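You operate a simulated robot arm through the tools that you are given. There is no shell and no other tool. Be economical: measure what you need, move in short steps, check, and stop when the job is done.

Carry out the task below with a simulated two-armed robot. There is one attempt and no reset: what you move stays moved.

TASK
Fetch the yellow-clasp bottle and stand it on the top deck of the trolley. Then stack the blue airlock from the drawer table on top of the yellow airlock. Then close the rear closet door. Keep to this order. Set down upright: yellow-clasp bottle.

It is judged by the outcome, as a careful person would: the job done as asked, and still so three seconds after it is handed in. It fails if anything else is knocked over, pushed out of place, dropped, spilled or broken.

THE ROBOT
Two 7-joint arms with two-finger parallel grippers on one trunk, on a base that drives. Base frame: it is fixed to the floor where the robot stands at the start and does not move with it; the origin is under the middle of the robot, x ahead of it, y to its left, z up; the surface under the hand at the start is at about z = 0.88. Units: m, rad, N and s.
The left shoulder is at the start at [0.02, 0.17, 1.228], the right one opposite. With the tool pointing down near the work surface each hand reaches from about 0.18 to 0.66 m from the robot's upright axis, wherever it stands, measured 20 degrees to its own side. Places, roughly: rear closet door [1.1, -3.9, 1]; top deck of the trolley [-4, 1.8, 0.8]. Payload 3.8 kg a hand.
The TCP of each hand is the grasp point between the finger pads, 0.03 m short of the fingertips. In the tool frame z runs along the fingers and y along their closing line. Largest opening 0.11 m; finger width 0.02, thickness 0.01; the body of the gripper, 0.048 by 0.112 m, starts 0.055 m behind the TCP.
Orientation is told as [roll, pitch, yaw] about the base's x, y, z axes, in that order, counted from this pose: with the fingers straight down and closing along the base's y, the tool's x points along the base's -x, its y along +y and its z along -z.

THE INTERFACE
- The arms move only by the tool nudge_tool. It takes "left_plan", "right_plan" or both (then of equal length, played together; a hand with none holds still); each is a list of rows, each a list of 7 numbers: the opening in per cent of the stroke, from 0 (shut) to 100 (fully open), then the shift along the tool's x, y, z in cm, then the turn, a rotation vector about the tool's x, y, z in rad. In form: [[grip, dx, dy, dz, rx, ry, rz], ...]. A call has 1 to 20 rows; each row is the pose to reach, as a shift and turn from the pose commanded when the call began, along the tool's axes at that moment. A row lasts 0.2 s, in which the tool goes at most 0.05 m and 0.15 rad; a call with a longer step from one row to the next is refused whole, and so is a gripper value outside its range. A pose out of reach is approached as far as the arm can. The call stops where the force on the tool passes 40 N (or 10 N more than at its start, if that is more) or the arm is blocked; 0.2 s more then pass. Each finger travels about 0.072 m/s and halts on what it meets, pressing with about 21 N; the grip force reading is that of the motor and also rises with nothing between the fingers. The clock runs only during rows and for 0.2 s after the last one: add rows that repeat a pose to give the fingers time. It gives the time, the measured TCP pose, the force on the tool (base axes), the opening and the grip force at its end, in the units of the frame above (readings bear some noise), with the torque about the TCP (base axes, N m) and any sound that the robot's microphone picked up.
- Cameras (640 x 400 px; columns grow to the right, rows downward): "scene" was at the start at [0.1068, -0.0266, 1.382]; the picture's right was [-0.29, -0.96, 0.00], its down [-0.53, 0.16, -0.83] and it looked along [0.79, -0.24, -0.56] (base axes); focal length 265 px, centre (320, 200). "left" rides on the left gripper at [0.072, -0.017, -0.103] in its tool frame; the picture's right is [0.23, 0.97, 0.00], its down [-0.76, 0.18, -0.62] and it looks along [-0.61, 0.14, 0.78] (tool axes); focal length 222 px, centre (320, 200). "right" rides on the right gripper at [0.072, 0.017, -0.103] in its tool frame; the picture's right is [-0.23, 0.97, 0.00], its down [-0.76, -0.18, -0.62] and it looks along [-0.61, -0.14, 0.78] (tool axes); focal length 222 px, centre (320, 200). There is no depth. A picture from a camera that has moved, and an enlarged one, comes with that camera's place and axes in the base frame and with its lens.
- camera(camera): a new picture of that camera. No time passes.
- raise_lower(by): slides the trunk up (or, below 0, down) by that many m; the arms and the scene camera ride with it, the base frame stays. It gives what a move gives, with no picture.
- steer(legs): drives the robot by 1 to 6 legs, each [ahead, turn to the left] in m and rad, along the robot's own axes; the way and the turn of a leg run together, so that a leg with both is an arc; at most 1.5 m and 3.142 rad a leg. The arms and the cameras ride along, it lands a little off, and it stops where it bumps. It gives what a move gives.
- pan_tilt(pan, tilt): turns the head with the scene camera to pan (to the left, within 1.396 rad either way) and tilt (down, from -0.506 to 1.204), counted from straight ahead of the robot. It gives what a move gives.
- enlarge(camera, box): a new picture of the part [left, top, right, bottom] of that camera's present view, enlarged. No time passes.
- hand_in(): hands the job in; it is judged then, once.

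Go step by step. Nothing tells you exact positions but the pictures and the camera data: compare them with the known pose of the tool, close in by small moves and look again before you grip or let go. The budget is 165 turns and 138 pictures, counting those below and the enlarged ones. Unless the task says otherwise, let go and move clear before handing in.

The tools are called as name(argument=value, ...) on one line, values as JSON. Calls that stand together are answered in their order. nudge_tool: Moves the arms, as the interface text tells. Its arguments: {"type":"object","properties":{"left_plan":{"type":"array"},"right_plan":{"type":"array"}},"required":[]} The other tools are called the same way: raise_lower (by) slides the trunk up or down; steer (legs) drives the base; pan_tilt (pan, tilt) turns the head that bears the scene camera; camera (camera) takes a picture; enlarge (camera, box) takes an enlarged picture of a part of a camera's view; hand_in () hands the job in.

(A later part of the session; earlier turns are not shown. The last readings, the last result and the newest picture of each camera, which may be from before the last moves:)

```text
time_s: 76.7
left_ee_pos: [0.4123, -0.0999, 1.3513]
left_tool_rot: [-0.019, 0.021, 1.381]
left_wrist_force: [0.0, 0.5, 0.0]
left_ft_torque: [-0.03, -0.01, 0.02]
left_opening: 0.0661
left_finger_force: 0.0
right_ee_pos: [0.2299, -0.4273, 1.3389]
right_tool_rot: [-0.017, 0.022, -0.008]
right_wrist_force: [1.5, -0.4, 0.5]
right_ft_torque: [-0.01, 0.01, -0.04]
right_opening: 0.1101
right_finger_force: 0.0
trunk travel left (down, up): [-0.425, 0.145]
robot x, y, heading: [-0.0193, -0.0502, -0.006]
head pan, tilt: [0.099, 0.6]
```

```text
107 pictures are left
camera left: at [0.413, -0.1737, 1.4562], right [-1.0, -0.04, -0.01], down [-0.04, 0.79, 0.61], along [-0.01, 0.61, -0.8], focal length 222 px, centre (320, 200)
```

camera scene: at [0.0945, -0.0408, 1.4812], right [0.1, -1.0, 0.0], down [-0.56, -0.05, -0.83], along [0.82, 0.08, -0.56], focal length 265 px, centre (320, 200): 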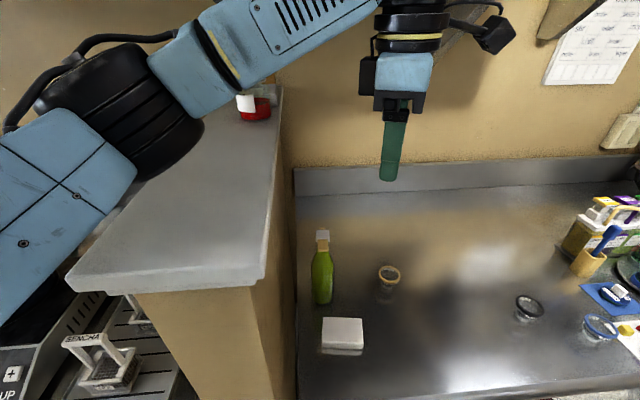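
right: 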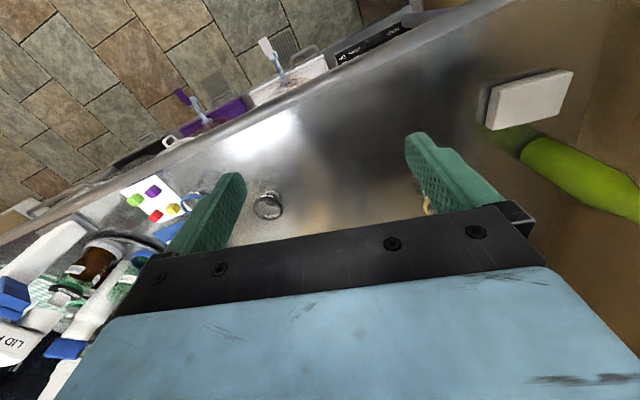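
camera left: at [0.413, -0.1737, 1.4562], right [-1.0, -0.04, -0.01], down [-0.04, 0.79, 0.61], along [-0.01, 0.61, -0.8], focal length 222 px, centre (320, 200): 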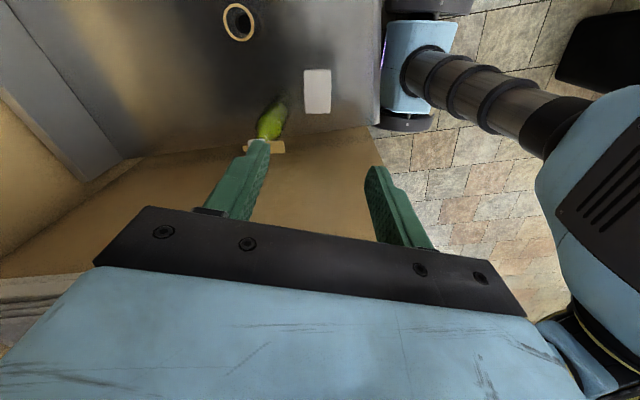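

The bottle is at about (0.515, -0.005), top at z≈1.113. I'll zoom on the clasp to decide the grasp.

enlarge(camera="scene", box=[292, 220, 352, 320])

enlarge(camera="left", box=[220, 80, 320, 180])

```text
4.00 times, centred on (322, 270) of scene
camera zoom: at [0.0945, -0.0408, 1.4812], right [0.1, -1.0, 0.0], down [-0.56, -0.05, -0.83], along [0.82, 0.08, -0.56], focal length 1059 px, centre (312, -80)
```

zoom: 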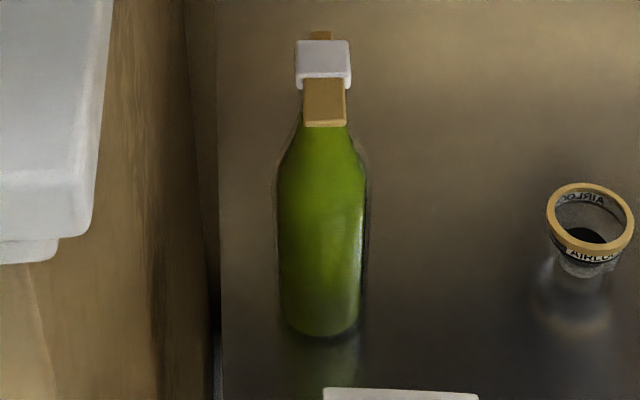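

```text
4.00 times, centred on (270, 130) of left
camera zoom: at [0.413, -0.1737, 1.4562], right [-1.0, -0.04, -0.01], down [-0.04, 0.79, 0.61], along [-0.01, 0.61, -0.8], focal length 888 px, centre (520, 480)
```

zoom: 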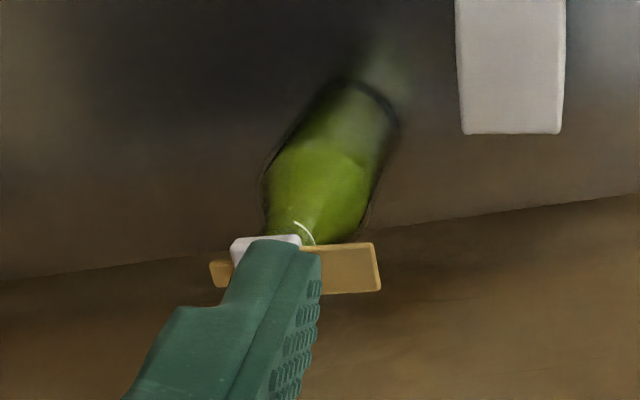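

The clasp lever sticks out toward the robot, so a top grasp is poor. I'll instead grip the bottle's body with the right hand, tilted about 60° and coming from the right-front; the left hand gets out of the way first.

nudge_tool(left_plan=[[60, -1, 2, -1, 0, 0, 0.14], [60, -2, 4, -2, 0, 0, 0.28], [60, -3, 6, -3, 0, 0, 0.42], [60, -4, 8, -4, 0, 0, 0.56], [60, -5, 10, -5, 0, 0, 0.7], [60, -6, 12, -5, 0, 0, 0.84], [60, -7, 14, -5, 0, 0, 0.98], [60, -7, 15, -5, 0, 0, 1.12], [60, -7, 15, -5, 0, 0, 1.26], [60, -7, 15, -5, 0, 0, 1.38]])

nudge_tool(right_plan=[[85, -1, 1.5, 1, -0.035, -0.113, -0.06], [85, -2, 3, 2, -0.07, -0.225, -0.121], [85, -3, 5, 3, -0.105, -0.338, -0.181], [85, -4, 7, 4, -0.14, -0.451, -0.242], [85, -5, 9, 5, -0.174, -0.564, -0.302], [85, -6, 11, 6, -0.209, -0.677, -0.363], [85, -8, 13, 7, -0.244, -0.789, -0.423], [85, -9, 14, 8, -0.279, -0.902, -0.484], [85, -10, 15, 9, -0.314, -1.015, -0.544], [85, -10, 15, 9, -0.314, -1.015, -0.544]])

camera(camera="scene")

camera(camera="right")

```text
time_s: 78.9
left_ee_pos: [0.2773, -0.0017, 1.3974]
left_tool_rot: [-0.021, -0.014, -0.003]
left_wrist_force: [0.4, 0.0, -0.2]
left_ft_torque: [0.0, 0.04, -0.01]
left_opening: 0.0661
left_finger_force: 0.0
right_ee_pos: [0.2307, -0.4274, 1.3389]
right_tool_rot: [-0.019, 0.022, -0.007]
right_wrist_force: [-0.4, 1.1, 0.5]
right_ft_torque: [0.01, 0.02, -0.03]
right_opening: 0.1102
right_finger_force: 0.1
trunk travel left (down, up): [-0.425, 0.145]
robot x, y, heading: [-0.0162, -0.049, -0.001]
head pan, tilt: [0.099, 0.6]
```

```text
time_s: 81.1
left_ee_pos: [0.2779, -0.0016, 1.3978]
left_tool_rot: [-0.024, -0.015, 0.001]
left_wrist_force: [-0.2, 0.1, 0.0]
left_ft_torque: [-0.02, -0.05, 0.01]
left_opening: 0.066
left_finger_force: 0.1
right_ee_pos: [0.3673, -0.296, 1.2499]
right_tool_rot: [-0.008, -1.019, 0.6]
right_wrist_force: [0.5, -0.7, -1.1]
right_ft_torque: [0.01, 0.04, 0.0]
right_opening: 0.0934
right_finger_force: 0.0
right hand out of reach, approached as far as the arm can: row 5, 6, 7, 8, 9, 10
trunk travel left (down, up): [-0.425, 0.145]
robot x, y, heading: [-0.0122, -0.0467, -0.006]
head pan, tilt: [0.099, 0.6]
```

```text
104 pictures are left
camera scene: at [0.0943, -0.0406, 1.4812], right [0.1, -1.0, 0.0], down [-0.56, -0.05, -0.83], along [0.82, 0.08, -0.56], focal length 265 px, centre (320, 200)
```

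scene: 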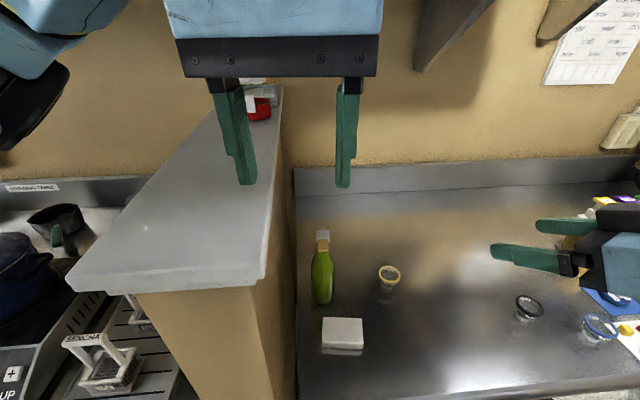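

```text
103 pictures are left
camera right: at [0.2524, -0.3507, 1.2429], right [-0.45, 0.87, 0.19], down [-0.01, -0.22, 0.98], along [0.89, 0.43, 0.11], focal length 222 px, centre (320, 200)
```

right: 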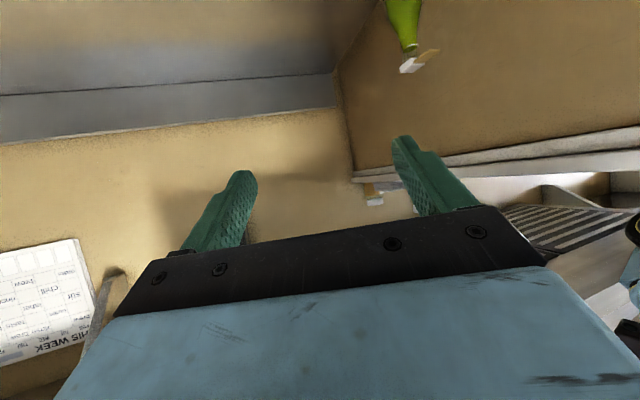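

The right hand orients well. I'll lift the left hand a bit relative, then lower the trunk.

nudge_tool(left_plan=[[60, 0, -2, -4, 0, 0, 0], [60, 0, -4, -8, 0, 0, 0]])

raise_lower(by=-0.15)

nudge_tool(right_plan=[[85, 1, 0, 1, 0, 0, 0]])

```text
time_s: 81.7
left_ee_pos: [0.2759, -0.04, 1.4769]
left_tool_rot: [-0.021, -0.018, 0.0]
left_wrist_force: [-0.3, -0.3, 0.4]
left_ft_torque: [0.04, -0.03, -0.02]
left_opening: 0.0661
left_finger_force: 0.1
right_ee_pos: [0.3661, -0.296, 1.2495]
right_tool_rot: [-0.004, -1.022, 0.6]
right_wrist_force: [-0.2, 0.4, 0.7]
right_ft_torque: [0.01, -0.02, -0.02]
right_opening: 0.0936
right_finger_force: 0.1
trunk travel left (down, up): [-0.425, 0.145]
robot x, y, heading: [-0.0157, -0.0491, -0.003]
head pan, tilt: [0.099, 0.6]
```

```text
time_s: 83.5
left_ee_pos: [0.2721, -0.0361, 1.331]
left_tool_rot: [-0.027, -0.02, 0.001]
left_wrist_force: [0.5, -0.1, -0.4]
left_ft_torque: [-0.01, 0.03, -0.02]
left_opening: 0.066
left_finger_force: 0.0
right_ee_pos: [0.3626, -0.2922, 1.1027]
right_tool_rot: [-0.013, -1.022, 0.607]
right_wrist_force: [-0.2, -0.2, -0.2]
right_ft_torque: [-0.02, -0.01, -0.02]
right_opening: 0.0938
right_finger_force: 0.0
trunk travel left (down, up): [-0.275, 0.295]
robot x, y, heading: [-0.0148, -0.047, -0.002]
head pan, tilt: [0.099, 0.6]
```

```text
time_s: 83.9
left_ee_pos: [0.2714, -0.0353, 1.3305]
left_tool_rot: [-0.025, -0.022, 0.001]
left_wrist_force: [0.2, 0.3, 0.0]
left_ft_torque: [-0.01, 0.0, -0.01]
left_opening: 0.0661
left_finger_force: 0.1
right_ee_pos: [0.3655, -0.2895, 1.0885]
right_tool_rot: [-0.014, -1.021, 0.605]
right_wrist_force: [0.0, 0.3, 0.0]
right_ft_torque: [0.0, 0.0, -0.02]
right_opening: 0.0935
right_finger_force: 0.0
trunk travel left (down, up): [-0.275, 0.295]
robot x, y, heading: [-0.0167, -0.0463, -0.004]
head pan, tilt: [0.099, 0.6]
```

Now move the right hand to a pre-grasp point 15 cm short of the bottle at z≈0.985.

nudge_tool(right_plan=[[85, 0.4, 2.5, 2.7, 0, 0, 0], [85, 0.7, 5, 5.4, 0, 0, 0], [85, 1.1, 7.6, 8.1, 0, 0, 0], [85, 1.4, 10.1, 10.9, 0, 0, 0], [85, 1.8, 12.6, 13.6, 0, 0, 0], [85, 2.15, 15.1, 16.3, 0, 0, 0], [85, 2.15, 15.1, 16.3, 0, 0, 0]])

camera(camera="scene")

camera(camera="right")

```text
time_s: 85.5
left_ee_pos: [0.2709, -0.0359, 1.33]
left_tool_rot: [-0.026, -0.023, 0.0]
left_wrist_force: [-0.3, -0.4, -0.7]
left_ft_torque: [0.01, 0.01, 0.0]
left_opening: 0.0661
left_finger_force: 0.1
right_ee_pos: [0.3877, -0.0924, 0.9807]
right_tool_rot: [-0.016, -1.021, 0.605]
right_wrist_force: [0.2, -0.9, 0.4]
right_ft_torque: [-0.02, 0.04, 0.02]
right_opening: 0.0937
right_finger_force: 0.0
right hand out of reach, approached as far as the arm can: row 1, 2, 3
trunk travel left (down, up): [-0.275, 0.295]
robot x, y, heading: [-0.0146, -0.0528, 0.002]
head pan, tilt: [0.099, 0.6]
```

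```text
102 pictures are left
camera scene: at [0.0891, -0.0366, 1.3318], right [0.1, -1.0, 0.0], down [-0.56, -0.06, -0.83], along [0.82, 0.08, -0.56], focal length 265 px, centre (320, 200)
```

scene: 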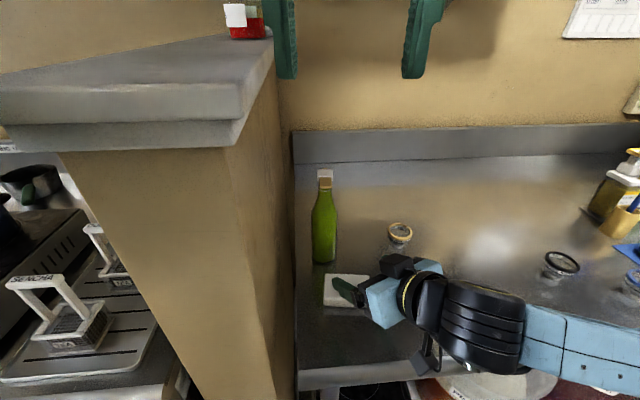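

```text
101 pictures are left
camera right: at [0.2737, -0.1468, 0.975], right [-0.45, 0.88, 0.19], down [-0.02, -0.22, 0.98], along [0.89, 0.43, 0.11], focal length 222 px, centre (320, 200)
```

right: 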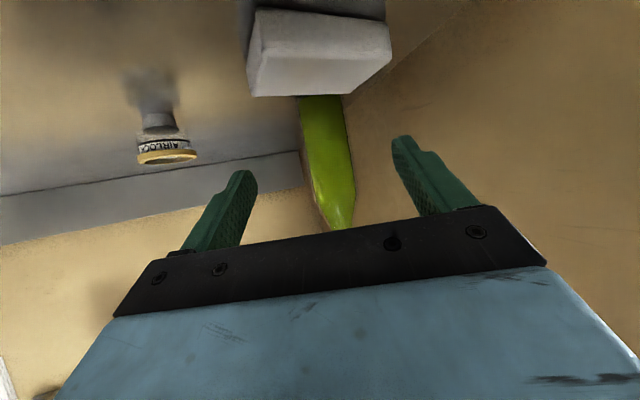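

The bottle sits centred between the fingers' path. I advance horizontally, slightly rising to keep the camera above the white block.

nudge_tool(right_plan=[[85, -2.5, 0, 2.3, 0, 0, 0], [85, -4.3, 0, 4.9, 0, 0, 0], [85, -6.0, 0, 7.8, 0, 0, 0], [85, -7.3, 0, 10.0, 0, 0, 0]])

camera(camera="scene")

camera(camera="right")

```text
time_s: 86.5
left_ee_pos: [0.2706, -0.034, 1.3295]
left_tool_rot: [-0.025, -0.022, 0.0]
left_wrist_force: [-0.3, 0.0, 0.0]
left_ft_torque: [-0.03, -0.01, 0.02]
left_opening: 0.0659
left_finger_force: 0.0
right_ee_pos: [0.4869, -0.0272, 0.9941]
right_tool_rot: [-0.013, -1.023, 0.607]
right_wrist_force: [-0.9, 0.5, -0.5]
right_ft_torque: [0.01, -0.04, -0.02]
right_opening: 0.0933
right_finger_force: 0.0
trunk travel left (down, up): [-0.275, 0.295]
robot x, y, heading: [-0.016, -0.0458, -0.004]
head pan, tilt: [0.099, 0.6]
```

```text
100 pictures are left
camera scene: at [0.089, -0.0366, 1.3318], right [0.1, -1.0, 0.0], down [-0.56, -0.06, -0.83], along [0.82, 0.08, -0.56], focal length 265 px, centre (320, 200)
```

scene: 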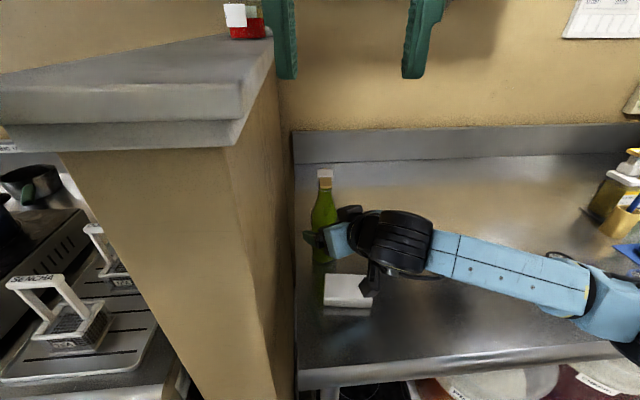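

```text
99 pictures are left
camera right: at [0.3727, -0.0827, 0.9865], right [-0.45, 0.87, 0.19], down [-0.02, -0.22, 0.98], along [0.89, 0.43, 0.11], focal length 222 px, centre (320, 200)
```

right: 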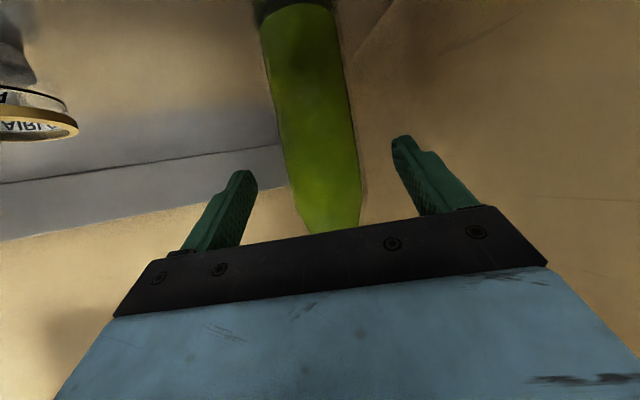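

The bottle lies between the fingers. I advance the last ~2.7 cm and close the grip.

nudge_tool(right_plan=[[85, -0.8, 0, 1.2, 0, 0, 0], [85, -1.4, 0, 2.3, 0, 0, 0], [60, -1.4, 0, 2.3, 0, 0, 0], [40, -1.4, 0, 2.3, 0, 0, 0], [20, -1.4, 0, 2.3, 0, 0, 0], [20, -1.4, 0, 2.3, 0, 0, 0]])

camera(camera="right")

```text
time_s: 87.9
left_ee_pos: [0.2717, -0.0364, 1.3288]
left_tool_rot: [-0.027, -0.021, 0.001]
left_wrist_force: [-0.8, 0.0, -0.4]
left_ft_torque: [-0.01, -0.01, 0.01]
left_opening: 0.0659
left_finger_force: 0.2
right_ee_pos: [0.5107, -0.0118, 0.9956]
right_tool_rot: [-0.016, -1.023, 0.608]
right_wrist_force: [1.6, 1.5, -0.1]
right_ft_torque: [0.19, -0.01, -0.04]
right_opening: 0.0596
right_finger_force: 21.0
trunk travel left (down, up): [-0.275, 0.295]
robot x, y, heading: [-0.0157, -0.0476, -0.004]
head pan, tilt: [0.099, 0.6]
```

```text
98 pictures are left
camera right: at [0.3966, -0.0667, 0.9876], right [-0.45, 0.87, 0.19], down [-0.02, -0.22, 0.98], along [0.89, 0.43, 0.11], focal length 222 px, centre (320, 200)
```

right: 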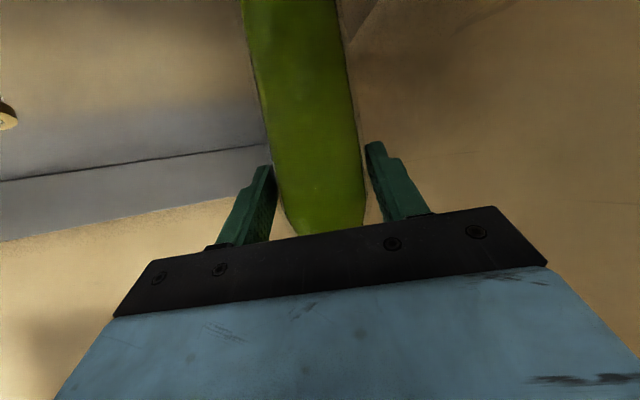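

Gripped at 6 cm with 21 N. I lift with the trunk.

raise_lower(by=0.1)

camera(camera="scene")

```text
time_s: 89.2
left_ee_pos: [0.2786, -0.0397, 1.4269]
left_tool_rot: [-0.023, -0.013, -0.001]
left_wrist_force: [0.1, 0.2, 0.1]
left_ft_torque: [0.02, 0.01, 0.02]
left_opening: 0.066
left_finger_force: 0.0
right_ee_pos: [0.5168, -0.0147, 1.0909]
right_tool_rot: [-0.004, -1.018, 0.598]
right_wrist_force: [-0.2, 0.4, -6.0]
right_ft_torque: [-0.03, 0.08, 0.02]
right_opening: 0.059
right_finger_force: 21.1
trunk travel left (down, up): [-0.375, 0.195]
robot x, y, heading: [-0.0191, -0.051, -0.003]
head pan, tilt: [0.099, 0.6]
```

```text
97 pictures are left
camera scene: at [0.0953, -0.041, 1.431], right [0.1, -1.0, 0.0], down [-0.56, -0.05, -0.82], along [0.82, 0.08, -0.57], focal length 265 px, centre (320, 200)
```

scene: 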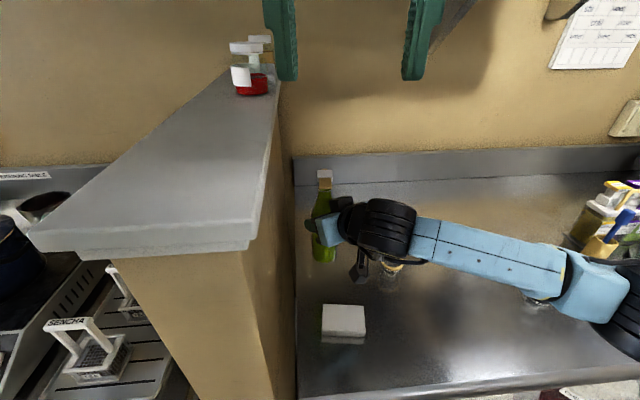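

Lifted cleanly. I pull the bottle away from the wall and toward the robot.

nudge_tool(right_plan=[[20, 1, -1, -3.5, 0, 0, 0], [20, 2, -2, -7, 0, 0, 0], [20, 3, -3, -10.5, 0, 0, 0], [20, 4, -4, -14, 0, 0, 0], [20, 5, -4.8, -17.5, 0, 0, 0]])

steer(legs=[[-0.28, 0]])

camera(camera="scene")

```text
time_s: 90.4
left_ee_pos: [0.2762, -0.041, 1.4275]
left_tool_rot: [-0.021, -0.013, -0.001]
left_wrist_force: [0.1, -0.7, -0.1]
left_ft_torque: [0.02, 0.0, 0.0]
left_opening: 0.066
left_finger_force: 0.0
right_ee_pos: [0.396, -0.152, 1.1421]
right_tool_rot: [-0.004, -1.021, 0.598]
right_wrist_force: [-0.1, -0.6, -5.7]
right_ft_torque: [-0.06, 0.05, 0.07]
right_opening: 0.0595
right_finger_force: 21.3
trunk travel left (down, up): [-0.375, 0.195]
robot x, y, heading: [-0.0144, -0.0494, -0.003]
head pan, tilt: [0.099, 0.6]
```

```text
time_s: 92.3
left_ee_pos: [0.0, -0.0384, 1.4272]
left_tool_rot: [-0.021, -0.013, 0.004]
left_wrist_force: [-0.4, -0.2, -0.6]
left_ft_torque: [0.0, -0.01, -0.03]
left_opening: 0.066
left_finger_force: 0.0
right_ee_pos: [0.1209, -0.1484, 1.1409]
right_tool_rot: [-0.005, -1.018, 0.603]
right_wrist_force: [0.0, -0.1, -5.3]
right_ft_torque: [-0.03, 0.07, -0.01]
right_opening: 0.0595
right_finger_force: 21.7
trunk travel left (down, up): [-0.375, 0.195]
robot x, y, heading: [-0.2965, -0.044, -0.0]
head pan, tilt: [0.099, 0.6]
```

```text
96 pictures are left
camera scene: at [-0.1825, -0.0401, 1.4312], right [0.1, -0.99, 0.0], down [-0.56, -0.06, -0.83], along [0.82, 0.08, -0.56], focal length 265 px, centre (320, 200)
```

scene: 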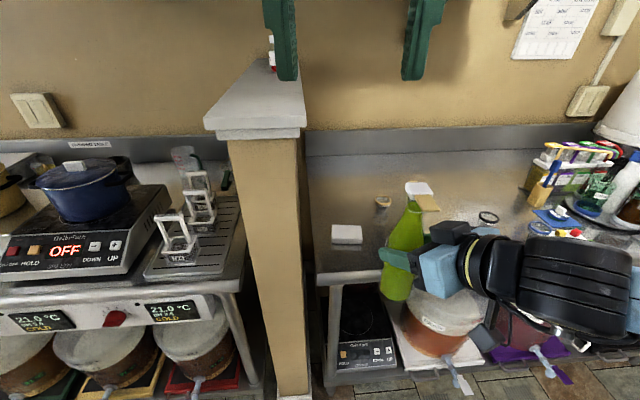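

Clear of the wall with the bottle upright in the right hand. I turn left toward the open room and drive.

steer(legs=[[0, 2.03], [1.3, 0], [0.65, 0], [0, 1.1]])

pan_tilt(pan=0.2, tilt=0.4)

camera(camera="scene")

```text
time_s: 95.8
left_ee_pos: [-0.2235, 0.2269, 1.4288]
left_tool_rot: [-0.022, -0.017, 1.303]
left_wrist_force: [0.2, 0.0, -0.4]
left_ft_torque: [-0.01, -0.01, 0.0]
left_opening: 0.0659
left_finger_force: 0.0
right_ee_pos: [-0.0663, 0.3141, 1.1357]
right_tool_rot: [-0.022, -1.003, 1.866]
right_wrist_force: [0.5, 0.3, -5.1]
right_ft_torque: [-0.06, 0.03, 0.01]
right_opening: 0.0592
right_finger_force: 21.0
trunk travel left (down, up): [-0.375, 0.195]
robot x, y, heading: [-0.2903, -0.0479, 1.289]
head pan, tilt: [0.099, 0.6]
stopped in leg 1: the robot was blocked; the commanded pose is now the measured one
```

```text
time_s: 96.5
left_ee_pos: [-0.2242, 0.225, 1.4292]
left_tool_rot: [-0.022, -0.021, 1.304]
left_wrist_force: [-0.3, 0.1, 1.0]
left_ft_torque: [-0.02, -0.04, -0.01]
left_opening: 0.0659
left_finger_force: 0.1
right_ee_pos: [-0.0687, 0.3117, 1.1376]
right_tool_rot: [-0.022, -1.006, 1.873]
right_wrist_force: [-0.2, -0.6, -5.3]
right_ft_torque: [-0.06, -0.03, -0.03]
right_opening: 0.0595
right_finger_force: 20.6
trunk travel left (down, up): [-0.375, 0.195]
robot x, y, heading: [-0.2936, -0.0544, 1.288]
head pan, tilt: [0.201, 0.4]
```

```text
95 pictures are left
camera scene: at [-0.279, 0.0509, 1.4502], right [1.0, -0.08, 0.0], down [-0.03, -0.38, -0.92], along [0.07, 0.92, -0.38], focal length 265 px, centre (320, 200)
```

scene: 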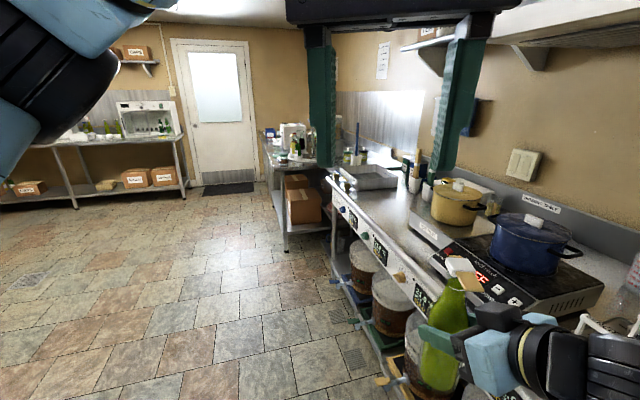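

Something, likely the right elbow against the half-wall's end, blocked the turn. I turn back a little, back off from the wall, and try again.

steer(legs=[[0, -0.45], [-0.13, 0], [0, 0.5]])

pan_tilt(pan=-1.39, tilt=0.6)

camera(camera="scene")

```text
time_s: 100.5
left_ee_pos: [-0.3208, 0.1417, 1.427]
left_tool_rot: [-0.023, -0.01, 1.342]
left_wrist_force: [-0.7, 0.6, -1.0]
left_ft_torque: [0.01, -0.02, 0.01]
left_opening: 0.0659
left_finger_force: 0.0
right_ee_pos: [-0.1704, 0.2312, 1.1354]
right_tool_rot: [-0.014, -1.001, 1.908]
right_wrist_force: [0.9, 0.0, -5.8]
right_ft_torque: [-0.07, -0.02, 0.04]
right_opening: 0.0593
right_finger_force: 20.7
trunk travel left (down, up): [-0.375, 0.195]
robot x, y, heading: [-0.3822, -0.145, 1.331]
head pan, tilt: [0.201, 0.4]
```

```text
time_s: 102.2
left_ee_pos: [-0.3206, 0.1439, 1.4229]
left_tool_rot: [-0.016, -0.011, 1.356]
left_wrist_force: [48.0, 28.7, -19.0]
left_ft_torque: [-2.01, 5.95, 3.64]
left_opening: 0.0662
left_finger_force: 0.1
right_ee_pos: [-0.1715, 0.2319, 1.1354]
right_tool_rot: [-0.014, -1.0, 1.908]
right_wrist_force: [0.2, 0.4, -5.9]
right_ft_torque: [-0.03, -0.03, -0.02]
right_opening: 0.0595
right_finger_force: 20.8
trunk travel left (down, up): [-0.375, 0.195]
robot x, y, heading: [-0.3782, -0.144, 1.327]
head pan, tilt: [-1.389, 0.6]
```

```text
94 pictures are left
camera scene: at [-0.2997, -0.0727, 1.4428], right [0.59, -0.81, 0.0], down [-0.37, -0.27, -0.89], along [0.72, 0.53, -0.45], focal length 265 px, centre (320, 200)
```

scene: 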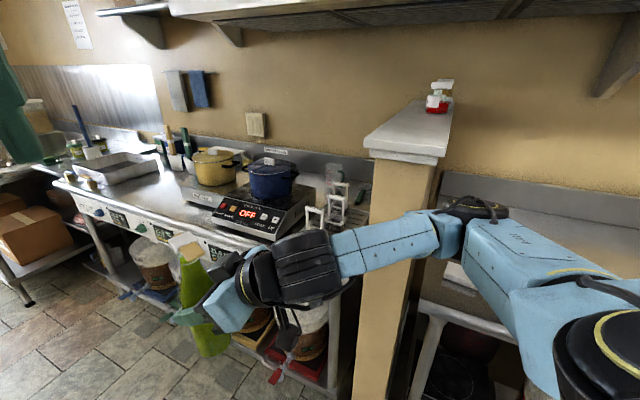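

The head bumped the left hand while panning; I pan back at once and move the left hand forward. I also swing the right hand's yaw to bring its elbow in.

pan_tilt(pan=-0.4, tilt=0.6)

nudge_tool(left_plan=[[60, -3, 3, 1, 0, 0, 0], [60, -6, 6, 3, 0, 0, 0], [60, -8, 8, 5, 0, 0, 0]])

nudge_tool(right_plan=[[20, -0.8, -1.1, 1.4, 0.1, 0, 0.06], [20, -1.7, -2.3, 2.8, 0.2, 0, 0.125], [20, -2.6, -3.4, 4.2, 0.3, 0, 0.19], [20, -3.4, -4.5, 5.6, 0.41, 0, 0.25], [20, -4.3, -5.6, 7, 0.511, 0, 0.314], [20, -4.3, -5.6, 7, 0.511, 0, 0.314]])

camera(camera="scene")

```text
time_s: 103.4
left_ee_pos: [-0.3215, 0.1409, 1.4277]
left_tool_rot: [-0.023, -0.013, 1.337]
left_wrist_force: [0.6, 0.4, 0.4]
left_ft_torque: [0.02, -0.03, 0.03]
left_opening: 0.0659
left_finger_force: 0.0
right_ee_pos: [-0.1706, 0.2326, 1.1357]
right_tool_rot: [-0.014, -1.002, 1.909]
right_wrist_force: [0.1, -0.2, -5.3]
right_ft_torque: [-0.06, 0.0, 0.02]
right_opening: 0.0595
right_finger_force: 20.7
trunk travel left (down, up): [-0.375, 0.195]
robot x, y, heading: [-0.3808, -0.1479, 1.328]
head pan, tilt: [-0.4, 0.6]
```

```text
time_s: 104.2
left_ee_pos: [-0.3764, 0.2377, 1.3766]
left_tool_rot: [-0.023, -0.011, 1.344]
left_wrist_force: [0.6, 0.9, 0.1]
left_ft_torque: [0.0, -0.02, -0.01]
left_opening: 0.0661
left_finger_force: 0.1
right_ee_pos: [-0.1705, 0.2314, 1.1348]
right_tool_rot: [-0.014, -0.999, 1.908]
right_wrist_force: [1.2, -0.7, -6.5]
right_ft_torque: [-0.05, -0.04, 0.01]
right_opening: 0.0593
right_finger_force: 21.2
trunk travel left (down, up): [-0.375, 0.195]
robot x, y, heading: [-0.3794, -0.1498, 1.332]
head pan, tilt: [-0.4, 0.6]
```

```text
time_s: 105.6
left_ee_pos: [-0.3766, 0.237, 1.3771]
left_tool_rot: [-0.023, -0.012, 1.342]
left_wrist_force: [0.5, 0.3, -0.6]
left_ft_torque: [0.02, 0.01, 0.01]
left_opening: 0.0657
left_finger_force: 0.1
right_ee_pos: [-0.1437, 0.3269, 1.1337]
right_tool_rot: [-0.032, -1.007, 1.322]
right_wrist_force: [0.5, -0.7, -5.7]
right_ft_torque: [-0.03, 0.03, -0.01]
right_opening: 0.0594
right_finger_force: 21.6
trunk travel left (down, up): [-0.375, 0.195]
robot x, y, heading: [-0.3834, -0.1447, 1.325]
head pan, tilt: [-0.4, 0.6]
```

```text
93 pictures are left
camera scene: at [-0.3202, -0.0564, 1.4312], right [0.8, -0.6, 0.0], down [-0.34, -0.45, -0.82], along [0.49, 0.66, -0.57], focal length 265 px, centre (320, 200)
```

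scene: 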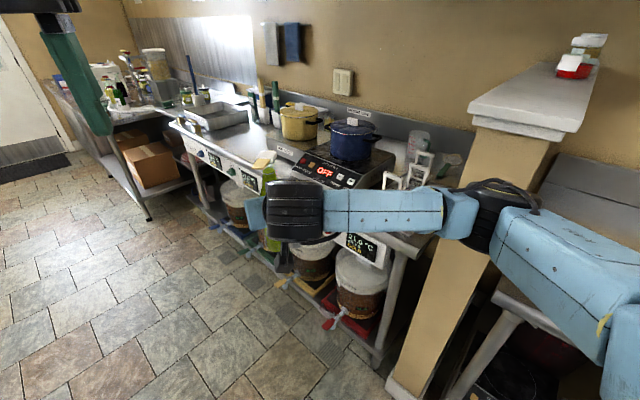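

The elbow is now drawn in and moving away from the wall as I turn. I turn left on.

steer(legs=[[0, 0.7]])

camera(camera="scene")

```text
time_s: 108.0
left_ee_pos: [-0.6314, 0.1427, 1.3766]
left_tool_rot: [-0.023, -0.011, 2.064]
left_wrist_force: [0.6, 0.5, 0.1]
left_ft_torque: [-0.01, -0.03, -0.01]
left_opening: 0.066
left_finger_force: 0.0
right_ee_pos: [-0.5179, 0.3626, 1.1347]
right_tool_rot: [-0.033, -1.006, 2.046]
right_wrist_force: [0.1, -0.2, -5.3]
right_ft_torque: [-0.05, -0.04, 0.02]
right_opening: 0.0594
right_finger_force: 20.8
trunk travel left (down, up): [-0.375, 0.195]
robot x, y, heading: [-0.3803, -0.1488, 2.052]
head pan, tilt: [-0.4, 0.6]
```

```text
92 pictures are left
camera scene: at [-0.3961, -0.0405, 1.4312], right [1.0, 0.08, 0.0], down [0.05, -0.56, -0.82], along [-0.07, 0.82, -0.57], focal length 265 px, centre (320, 200)
```

scene: 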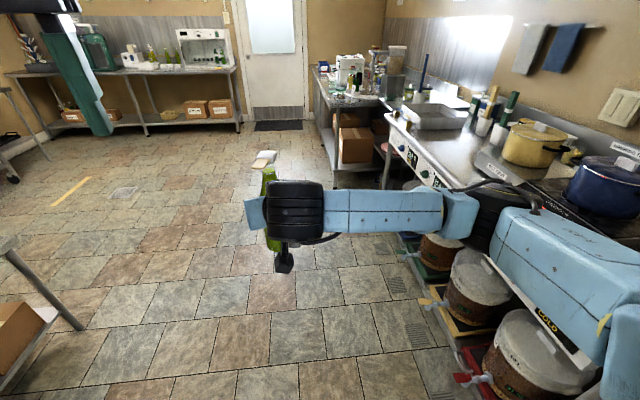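

The way is free. Drive out into the room, then turn to face west toward the trolley.

steer(legs=[[1.3, 0], [0.65, 0], [0, 1.05]])

pan_tilt(pan=0.15, tilt=0.4)

camera(camera="scene")

```text
time_s: 120.4
left_ee_pos: [-1.636, 1.5332, 1.3768]
left_tool_rot: [-0.024, -0.013, 3.099]
left_wrist_force: [-0.4, -0.3, 0.2]
left_ft_torque: [0.01, -0.02, -0.02]
left_opening: 0.0662
left_finger_force: 0.1
right_ee_pos: [-1.7682, 1.744, 1.1343]
right_tool_rot: [-0.033, -1.007, 3.082]
right_wrist_force: [-0.2, 0.1, -6.9]
right_ft_torque: [-0.01, -0.08, -0.02]
right_opening: 0.0592
right_finger_force: 21.5
trunk travel left (down, up): [-0.375, 0.195]
robot x, y, heading: [-1.2563, 1.6039, 3.092]
head pan, tilt: [-0.4, 0.6]
```

```text
time_s: 121.4
left_ee_pos: [-1.6357, 1.5337, 1.3775]
left_tool_rot: [-0.022, -0.012, 3.099]
left_wrist_force: [0.6, -0.1, 0.2]
left_ft_torque: [-0.03, 0.01, -0.02]
left_opening: 0.066
left_finger_force: 0.0
right_ee_pos: [-1.7679, 1.7459, 1.134]
right_tool_rot: [-0.033, -1.007, 3.081]
right_wrist_force: [0.0, -0.1, -4.9]
right_ft_torque: [0.01, -0.07, -0.01]
right_opening: 0.0591
right_finger_force: 21.5
trunk travel left (down, up): [-0.375, 0.195]
robot x, y, heading: [-1.259, 1.6032, 3.086]
head pan, tilt: [0.15, 0.4]
```

```text
91 pictures are left
camera scene: at [-1.3707, 1.5939, 1.4494], right [-0.1, 1.0, 0.0], down [0.39, 0.04, -0.92], along [-0.92, -0.09, -0.39], focal length 265 px, centre (320, 200)
```

scene: 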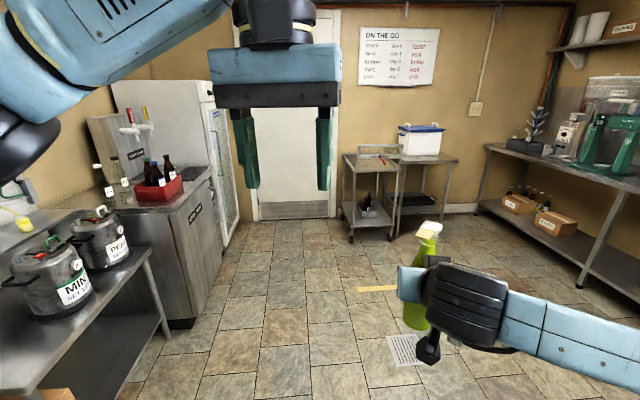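

The trolley is ahead near the west wall. I zoom to measure its deck.

enlarge(camera="scene", box=[320, 115, 480, 255])

```text
2.86 times, centred on (400, 185) of scene
camera zoom: at [-1.3707, 1.5939, 1.4494], right [-0.1, 1.0, 0.0], down [0.39, 0.04, -0.92], along [-0.92, -0.09, -0.39], focal length 756 px, centre (91, 243)
```

zoom: 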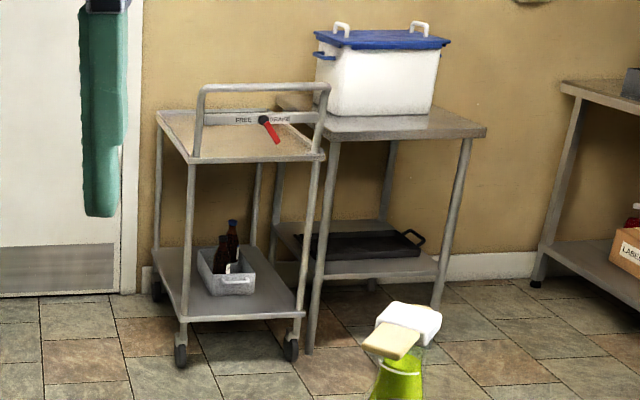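

I measured the deck at about x −4.2…−3.6, y 1.6…2.1, with its handle on the east side, so I'll approach from the south. Raise a bit and drive nearer.

raise_lower(by=0.08)

steer(legs=[[0, 0.18], [1.4, 0], [0.35, 0]])

pan_tilt(pan=-0.1, tilt=0.6)

camera(camera="scene")

```text
time_s: 122.6
left_ee_pos: [-1.6366, 1.534, 1.4566]
left_tool_rot: [-0.023, -0.011, 3.098]
left_wrist_force: [-0.3, -0.1, 0.6]
left_ft_torque: [-0.02, 0.02, 0.04]
left_opening: 0.0659
left_finger_force: 0.0
right_ee_pos: [-1.767, 1.7442, 1.2135]
right_tool_rot: [-0.034, -1.007, 3.084]
right_wrist_force: [-0.5, 0.0, -5.6]
right_ft_torque: [-0.02, -0.06, 0.0]
right_opening: 0.0593
right_finger_force: 20.9
trunk travel left (down, up): [-0.455, 0.115]
robot x, y, heading: [-1.2597, 1.5993, 3.085]
head pan, tilt: [0.15, 0.4]
```

```text
time_s: 131.9
left_ee_pos: [-3.3052, 1.2082, 1.4572]
left_tool_rot: [-0.022, -0.014, -2.967]
left_wrist_force: [0.6, 0.2, 0.4]
left_ft_torque: [-0.02, -0.03, -0.01]
left_opening: 0.0661
left_finger_force: 0.0
right_ee_pos: [-3.4772, 1.3862, 1.2138]
right_tool_rot: [-0.034, -1.007, -2.985]
right_wrist_force: [0.0, -0.6, -5.2]
right_ft_torque: [-0.01, -0.07, 0.01]
right_opening: 0.0591
right_finger_force: 20.6
trunk travel left (down, up): [-0.455, 0.115]
robot x, y, heading: [-2.9501, 1.357, -2.975]
head pan, tilt: [0.15, 0.4]
```

```text
time_s: 132.7
left_ee_pos: [-3.3032, 1.2083, 1.4573]
left_tool_rot: [-0.023, -0.013, -2.965]
left_wrist_force: [-0.6, -0.5, 0.3]
left_ft_torque: [0.02, 0.01, -0.04]
left_opening: 0.0661
left_finger_force: 0.1
right_ee_pos: [-3.4774, 1.3872, 1.2141]
right_tool_rot: [-0.034, -1.008, -2.984]
right_wrist_force: [-0.6, -0.7, -5.6]
right_ft_torque: [0.0, -0.04, 0.01]
right_opening: 0.0594
right_finger_force: 20.6
trunk travel left (down, up): [-0.455, 0.115]
robot x, y, heading: [-2.9499, 1.3534, -2.979]
head pan, tilt: [-0.099, 0.6]
```

```text
89 pictures are left
camera scene: at [-3.0582, 1.3467, 1.5112], right [-0.06, 1.0, 0.0], down [0.56, 0.04, -0.83], along [-0.82, -0.05, -0.56], focal length 265 px, centre (320, 200)
```

scene: 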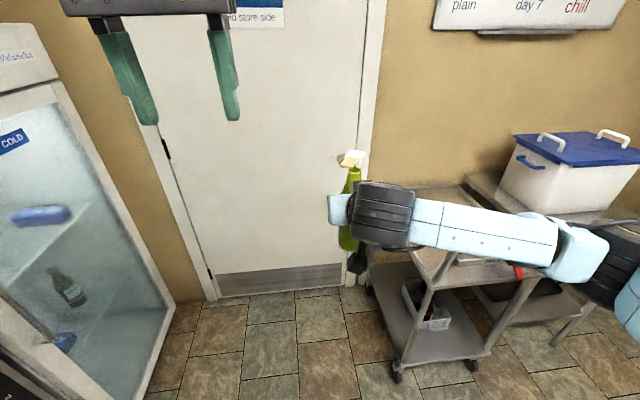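

Next I move to the south side of the trolley and turn to face it.

steer(legs=[[0, 0.24], [0.62, 0]])

steer(legs=[[0, -1.4]])

camera(camera="scene")

```text
time_s: 137.1
left_ee_pos: [-3.8537, 0.885, 1.4575]
left_tool_rot: [-0.024, -0.012, -2.74]
left_wrist_force: [-0.6, -0.9, 0.3]
left_ft_torque: [-0.02, -0.01, -0.01]
left_opening: 0.066
left_finger_force: 0.0
right_ee_pos: [-4.0622, 1.0176, 1.2136]
right_tool_rot: [-0.034, -1.008, -2.755]
right_wrist_force: [-0.6, -0.2, -5.7]
right_ft_torque: [0.01, -0.06, -0.01]
right_opening: 0.0589
right_finger_force: 21.4
trunk travel left (down, up): [-0.455, 0.115]
robot x, y, heading: [-3.5374, 1.1093, -2.751]
head pan, tilt: [-0.099, 0.6]
```

```text
time_s: 141.0
left_ee_pos: [-3.8098, 1.383, 1.4583]
left_tool_rot: [-0.023, -0.014, 2.123]
left_wrist_force: [0.5, -0.1, 0.7]
left_ft_torque: [0.03, -0.02, 0.03]
left_opening: 0.0663
left_finger_force: 0.1
right_ee_pos: [-3.708, 1.6096, 1.2132]
right_tool_rot: [-0.033, -1.006, 2.106]
right_wrist_force: [0.1, 0.0, -6.1]
right_ft_torque: [-0.09, -0.03, -0.01]
right_opening: 0.0591
right_finger_force: 20.8
trunk travel left (down, up): [-0.455, 0.115]
robot x, y, heading: [-3.5412, 1.1072, 2.111]
head pan, tilt: [-0.099, 0.6]
```

```text
88 pictures are left
camera scene: at [-3.5891, 1.2068, 1.5112], right [0.9, 0.43, 0.0], down [0.24, -0.51, -0.82], along [-0.35, 0.75, -0.57], focal length 265 px, centre (320, 200)
```

scene: 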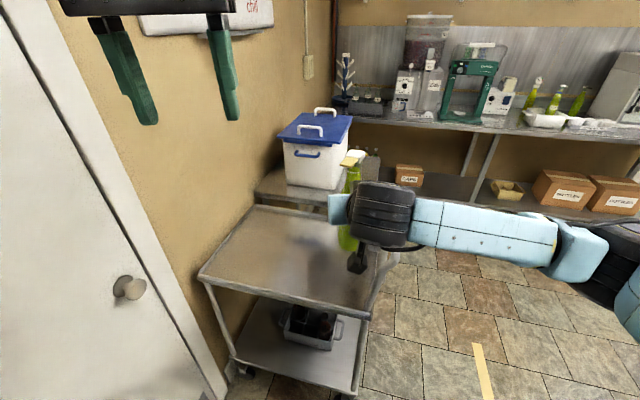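

The bottle is near the deck edge. I inch the base forward and look with care.

steer(legs=[[0.12, 0.12]])

camera(camera="scene")

```text
time_s: 142.2
left_ee_pos: [-3.9068, 1.4447, 1.4578]
left_tool_rot: [-0.022, -0.012, 2.243]
left_wrist_force: [0.3, -0.2, -1.2]
left_ft_torque: [0.01, -0.01, 0.02]
left_opening: 0.066
left_finger_force: 0.0
right_ee_pos: [-3.834, 1.6814, 1.2129]
right_tool_rot: [-0.032, -1.004, 2.231]
right_wrist_force: [0.0, 0.4, -6.3]
right_ft_torque: [-0.05, -0.03, 0.01]
right_opening: 0.059
right_finger_force: 20.9
trunk travel left (down, up): [-0.455, 0.115]
robot x, y, heading: [-3.606, 1.2071, 2.23]
head pan, tilt: [-0.099, 0.6]
```

```text
87 pictures are left
camera scene: at [-3.6662, 1.2954, 1.5112], right [0.85, 0.53, 0.0], down [0.3, -0.48, -0.83], along [-0.44, 0.7, -0.56], focal length 265 px, centre (320, 200)
```

scene: 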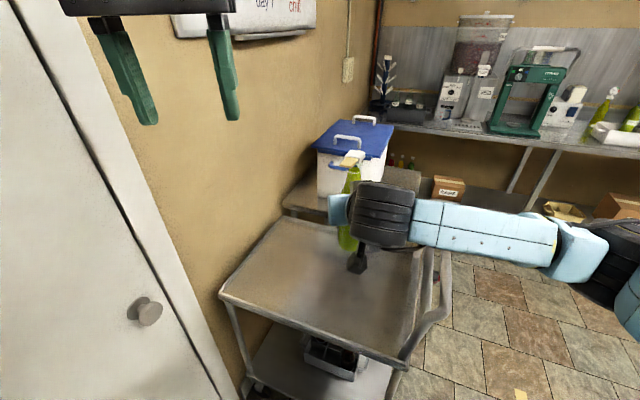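

Extend the bottle farther over the deck, then lower with the trunk most of the way.

nudge_tool(right_plan=[[20, -2.2, 0, 3.6, 0, 0, 0], [20, -4.5, 0, 7.1, 0, 0, 0], [20, -4.5, 0, 7.1, 0, 0, 0]])

raise_lower(by=-0.25)

camera(camera="scene")

camera(camera="right")

```text
time_s: 143.0
left_ee_pos: [-3.9044, 1.4441, 1.4574]
left_tool_rot: [-0.021, -0.014, 2.244]
left_wrist_force: [1.4, -0.1, -0.1]
left_ft_torque: [0.0, 0.0, -0.05]
left_opening: 0.0661
left_finger_force: 0.1
right_ee_pos: [-3.8811, 1.752, 1.2116]
right_tool_rot: [-0.032, -1.003, 2.23]
right_wrist_force: [0.1, 0.8, -5.9]
right_ft_torque: [-0.08, 0.01, -0.03]
right_opening: 0.0592
right_finger_force: 21.1
trunk travel left (down, up): [-0.455, 0.115]
robot x, y, heading: [-3.6117, 1.2045, 2.232]
head pan, tilt: [-0.099, 0.6]
```

```text
time_s: 145.6
left_ee_pos: [-3.9063, 1.4446, 1.2081]
left_tool_rot: [-0.023, -0.012, 2.245]
left_wrist_force: [-0.3, -0.1, 0.4]
left_ft_torque: [0.02, 0.0, 0.0]
left_opening: 0.0657
left_finger_force: 0.0
right_ee_pos: [-3.8818, 1.7519, 0.9627]
right_tool_rot: [-0.032, -1.004, 2.23]
right_wrist_force: [0.5, -0.4, -5.5]
right_ft_torque: [-0.1, -0.02, 0.03]
right_opening: 0.0593
right_finger_force: 21.0
trunk travel left (down, up): [-0.205, 0.365]
robot x, y, heading: [-3.6077, 1.2041, 2.235]
head pan, tilt: [-0.099, 0.6]
```

```text
86 pictures are left
camera scene: at [-3.6661, 1.2955, 1.2612], right [0.85, 0.53, 0.0], down [0.3, -0.48, -0.82], along [-0.44, 0.7, -0.57], focal length 265 px, centre (320, 200)
```

scene: 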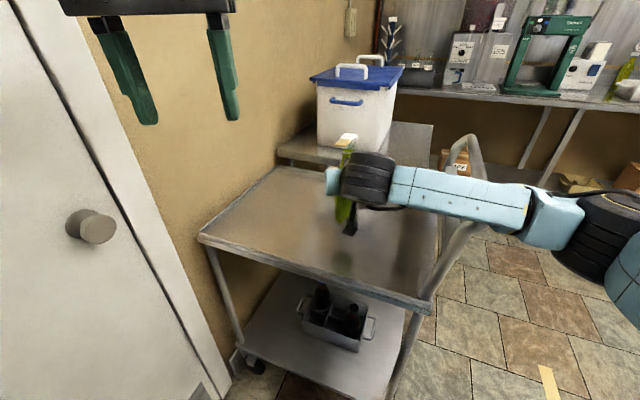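

```text
85 pictures are left
camera right: at [-3.8216, 1.6413, 0.9578], right [-0.86, -0.48, 0.17], down [0.2, 0.0, 0.98], along [-0.47, 0.88, 0.1], focal length 222 px, centre (320, 200)
```

right: 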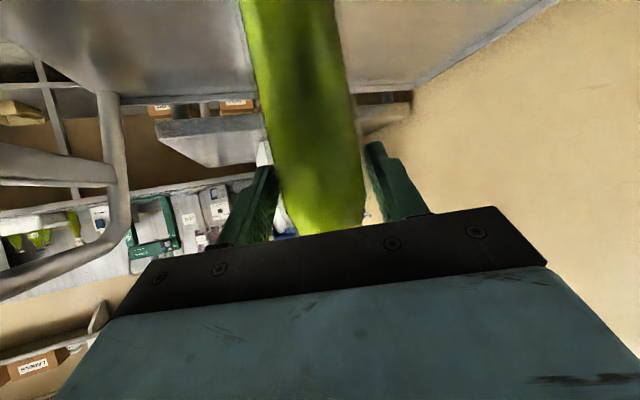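

About 4–5 cm remain. I lower 3 cm by trunk, then creep by the arm.

raise_lower(by=-0.035)

enlarge(camera="scene", box=[280, 120, 480, 260])

```text
time_s: 146.4
left_ee_pos: [-3.9058, 1.4415, 1.1731]
left_tool_rot: [-0.023, -0.016, 2.244]
left_wrist_force: [0.0, -0.1, -0.6]
left_ft_torque: [0.0, 0.02, -0.01]
left_opening: 0.0662
left_finger_force: 0.1
right_ee_pos: [-3.8807, 1.7493, 0.929]
right_tool_rot: [-0.035, -1.008, 2.229]
right_wrist_force: [-0.5, 0.3, -5.5]
right_ft_torque: [-0.05, -0.05, 0.01]
right_opening: 0.0593
right_finger_force: 20.4
trunk travel left (down, up): [-0.17, 0.4]
robot x, y, heading: [-3.6069, 1.2005, 2.231]
head pan, tilt: [-0.099, 0.6]
```

```text
2.86 times, centred on (380, 190) of scene
camera zoom: at [-3.6647, 1.2924, 1.2265], right [0.85, 0.53, 0.0], down [0.3, -0.48, -0.83], along [-0.44, 0.7, -0.56], focal length 756 px, centre (149, 229)
```

zoom: 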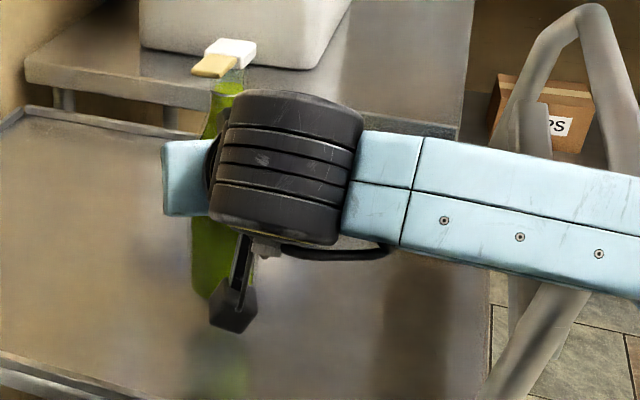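

Reflections suggest a centimetre or so left. I creep down.

nudge_tool(right_plan=[[20, 0.4, 0, 0.27, 0, 0, 0], [20, 0.84, 0, 0.54, 0, 0, 0], [20, 0.84, 0, 0.54, 0, 0, 0]])

nudge_tool(right_plan=[[20, 0.2, 0, 0.13, 0, 0, 0], [20, 0.34, 0, 0.22, 0, 0, 0], [20, 0.34, 0, 0.22, 0, 0, 0]])

```text
time_s: 147.2
left_ee_pos: [-3.9037, 1.4408, 1.1736]
left_tool_rot: [-0.022, -0.018, 2.245]
left_wrist_force: [0.3, -0.6, -0.5]
left_ft_torque: [-0.03, -0.02, -0.02]
left_opening: 0.066
left_finger_force: 0.1
right_ee_pos: [-3.8806, 1.749, 0.9202]
right_tool_rot: [-0.035, -1.012, 2.231]
right_wrist_force: [-1.2, -0.2, -4.8]
right_ft_torque: [-0.06, -0.07, 0.0]
right_opening: 0.0589
right_finger_force: 21.2
trunk travel left (down, up): [-0.17, 0.4]
robot x, y, heading: [-3.6061, 1.2069, 2.231]
head pan, tilt: [-0.099, 0.6]
```

```text
time_s: 148.0
left_ee_pos: [-3.9055, 1.4398, 1.1733]
left_tool_rot: [-0.025, -0.016, 2.244]
left_wrist_force: [0.7, -1.0, -0.5]
left_ft_torque: [0.0, 0.01, -0.02]
left_opening: 0.0658
left_finger_force: 0.1
right_ee_pos: [-3.8802, 1.7481, 0.9158]
right_tool_rot: [-0.035, -1.009, 2.232]
right_wrist_force: [-0.8, -0.4, -5.4]
right_ft_torque: [-0.08, -0.03, 0.03]
right_opening: 0.059
right_finger_force: 21.4
trunk travel left (down, up): [-0.17, 0.4]
robot x, y, heading: [-3.6105, 1.2022, 2.229]
head pan, tilt: [-0.099, 0.6]
```

nudge_tool(right_plan=[[20, 0.25, 0, 0.16, 0, 0, 0], [20, 0.5, 0, 0.32, 0, 0, 0], [20, 0.5, 0, 0.32, 0, 0, 0]])

nudge_tool(right_plan=[[20, 0.25, 0, 0.16, 0, 0, 0], [20, 0.42, 0, 0.27, 0, 0, 0], [20, 0.42, 0, 0.27, 0, 0, 0]])

camera(camera="right")

```text
time_s: 148.8
left_ee_pos: [-3.9045, 1.4397, 1.174]
left_tool_rot: [-0.026, -0.017, 2.244]
left_wrist_force: [0.4, 0.2, 0.4]
left_ft_torque: [0.02, -0.02, -0.01]
left_opening: 0.0661
left_finger_force: 0.0
right_ee_pos: [-3.88, 1.749, 0.9118]
right_tool_rot: [-0.037, -1.013, 2.23]
right_wrist_force: [-0.2, -0.5, -5.6]
right_ft_torque: [-0.06, -0.04, 0.0]
right_opening: 0.0591
right_finger_force: 21.4
trunk travel left (down, up): [-0.17, 0.4]
robot x, y, heading: [-3.6074, 1.2044, 2.23]
head pan, tilt: [-0.099, 0.6]
```

```text
time_s: 149.6
left_ee_pos: [-3.904, 1.439, 1.1752]
left_tool_rot: [-0.023, -0.018, 2.245]
left_wrist_force: [-0.8, -1.0, -0.1]
left_ft_torque: [0.0, -0.02, 0.01]
left_opening: 0.0661
left_finger_force: 0.1
right_ee_pos: [-3.88, 1.7488, 0.9072]
right_tool_rot: [-0.038, -1.012, 2.229]
right_wrist_force: [1.0, 0.9, -5.5]
right_ft_torque: [-0.07, -0.03, -0.05]
right_opening: 0.059
right_finger_force: 21.3
trunk travel left (down, up): [-0.17, 0.4]
robot x, y, heading: [-3.6076, 1.2081, 2.233]
head pan, tilt: [-0.099, 0.6]
```

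```text
83 pictures are left
camera right: at [-3.8197, 1.6377, 0.9008], right [-0.86, -0.48, 0.17], down [0.2, -0.01, 0.98], along [-0.47, 0.88, 0.1], focal length 222 px, centre (320, 200)
```

right: 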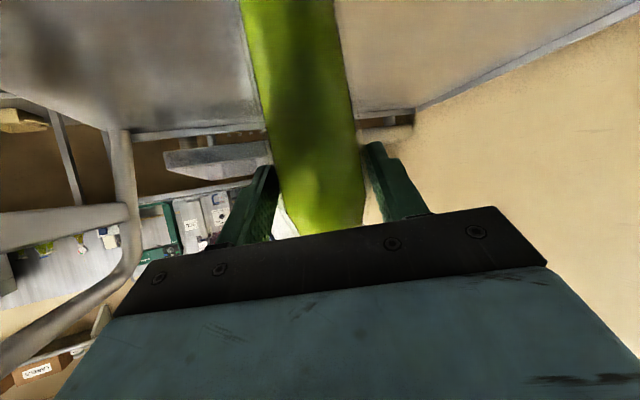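

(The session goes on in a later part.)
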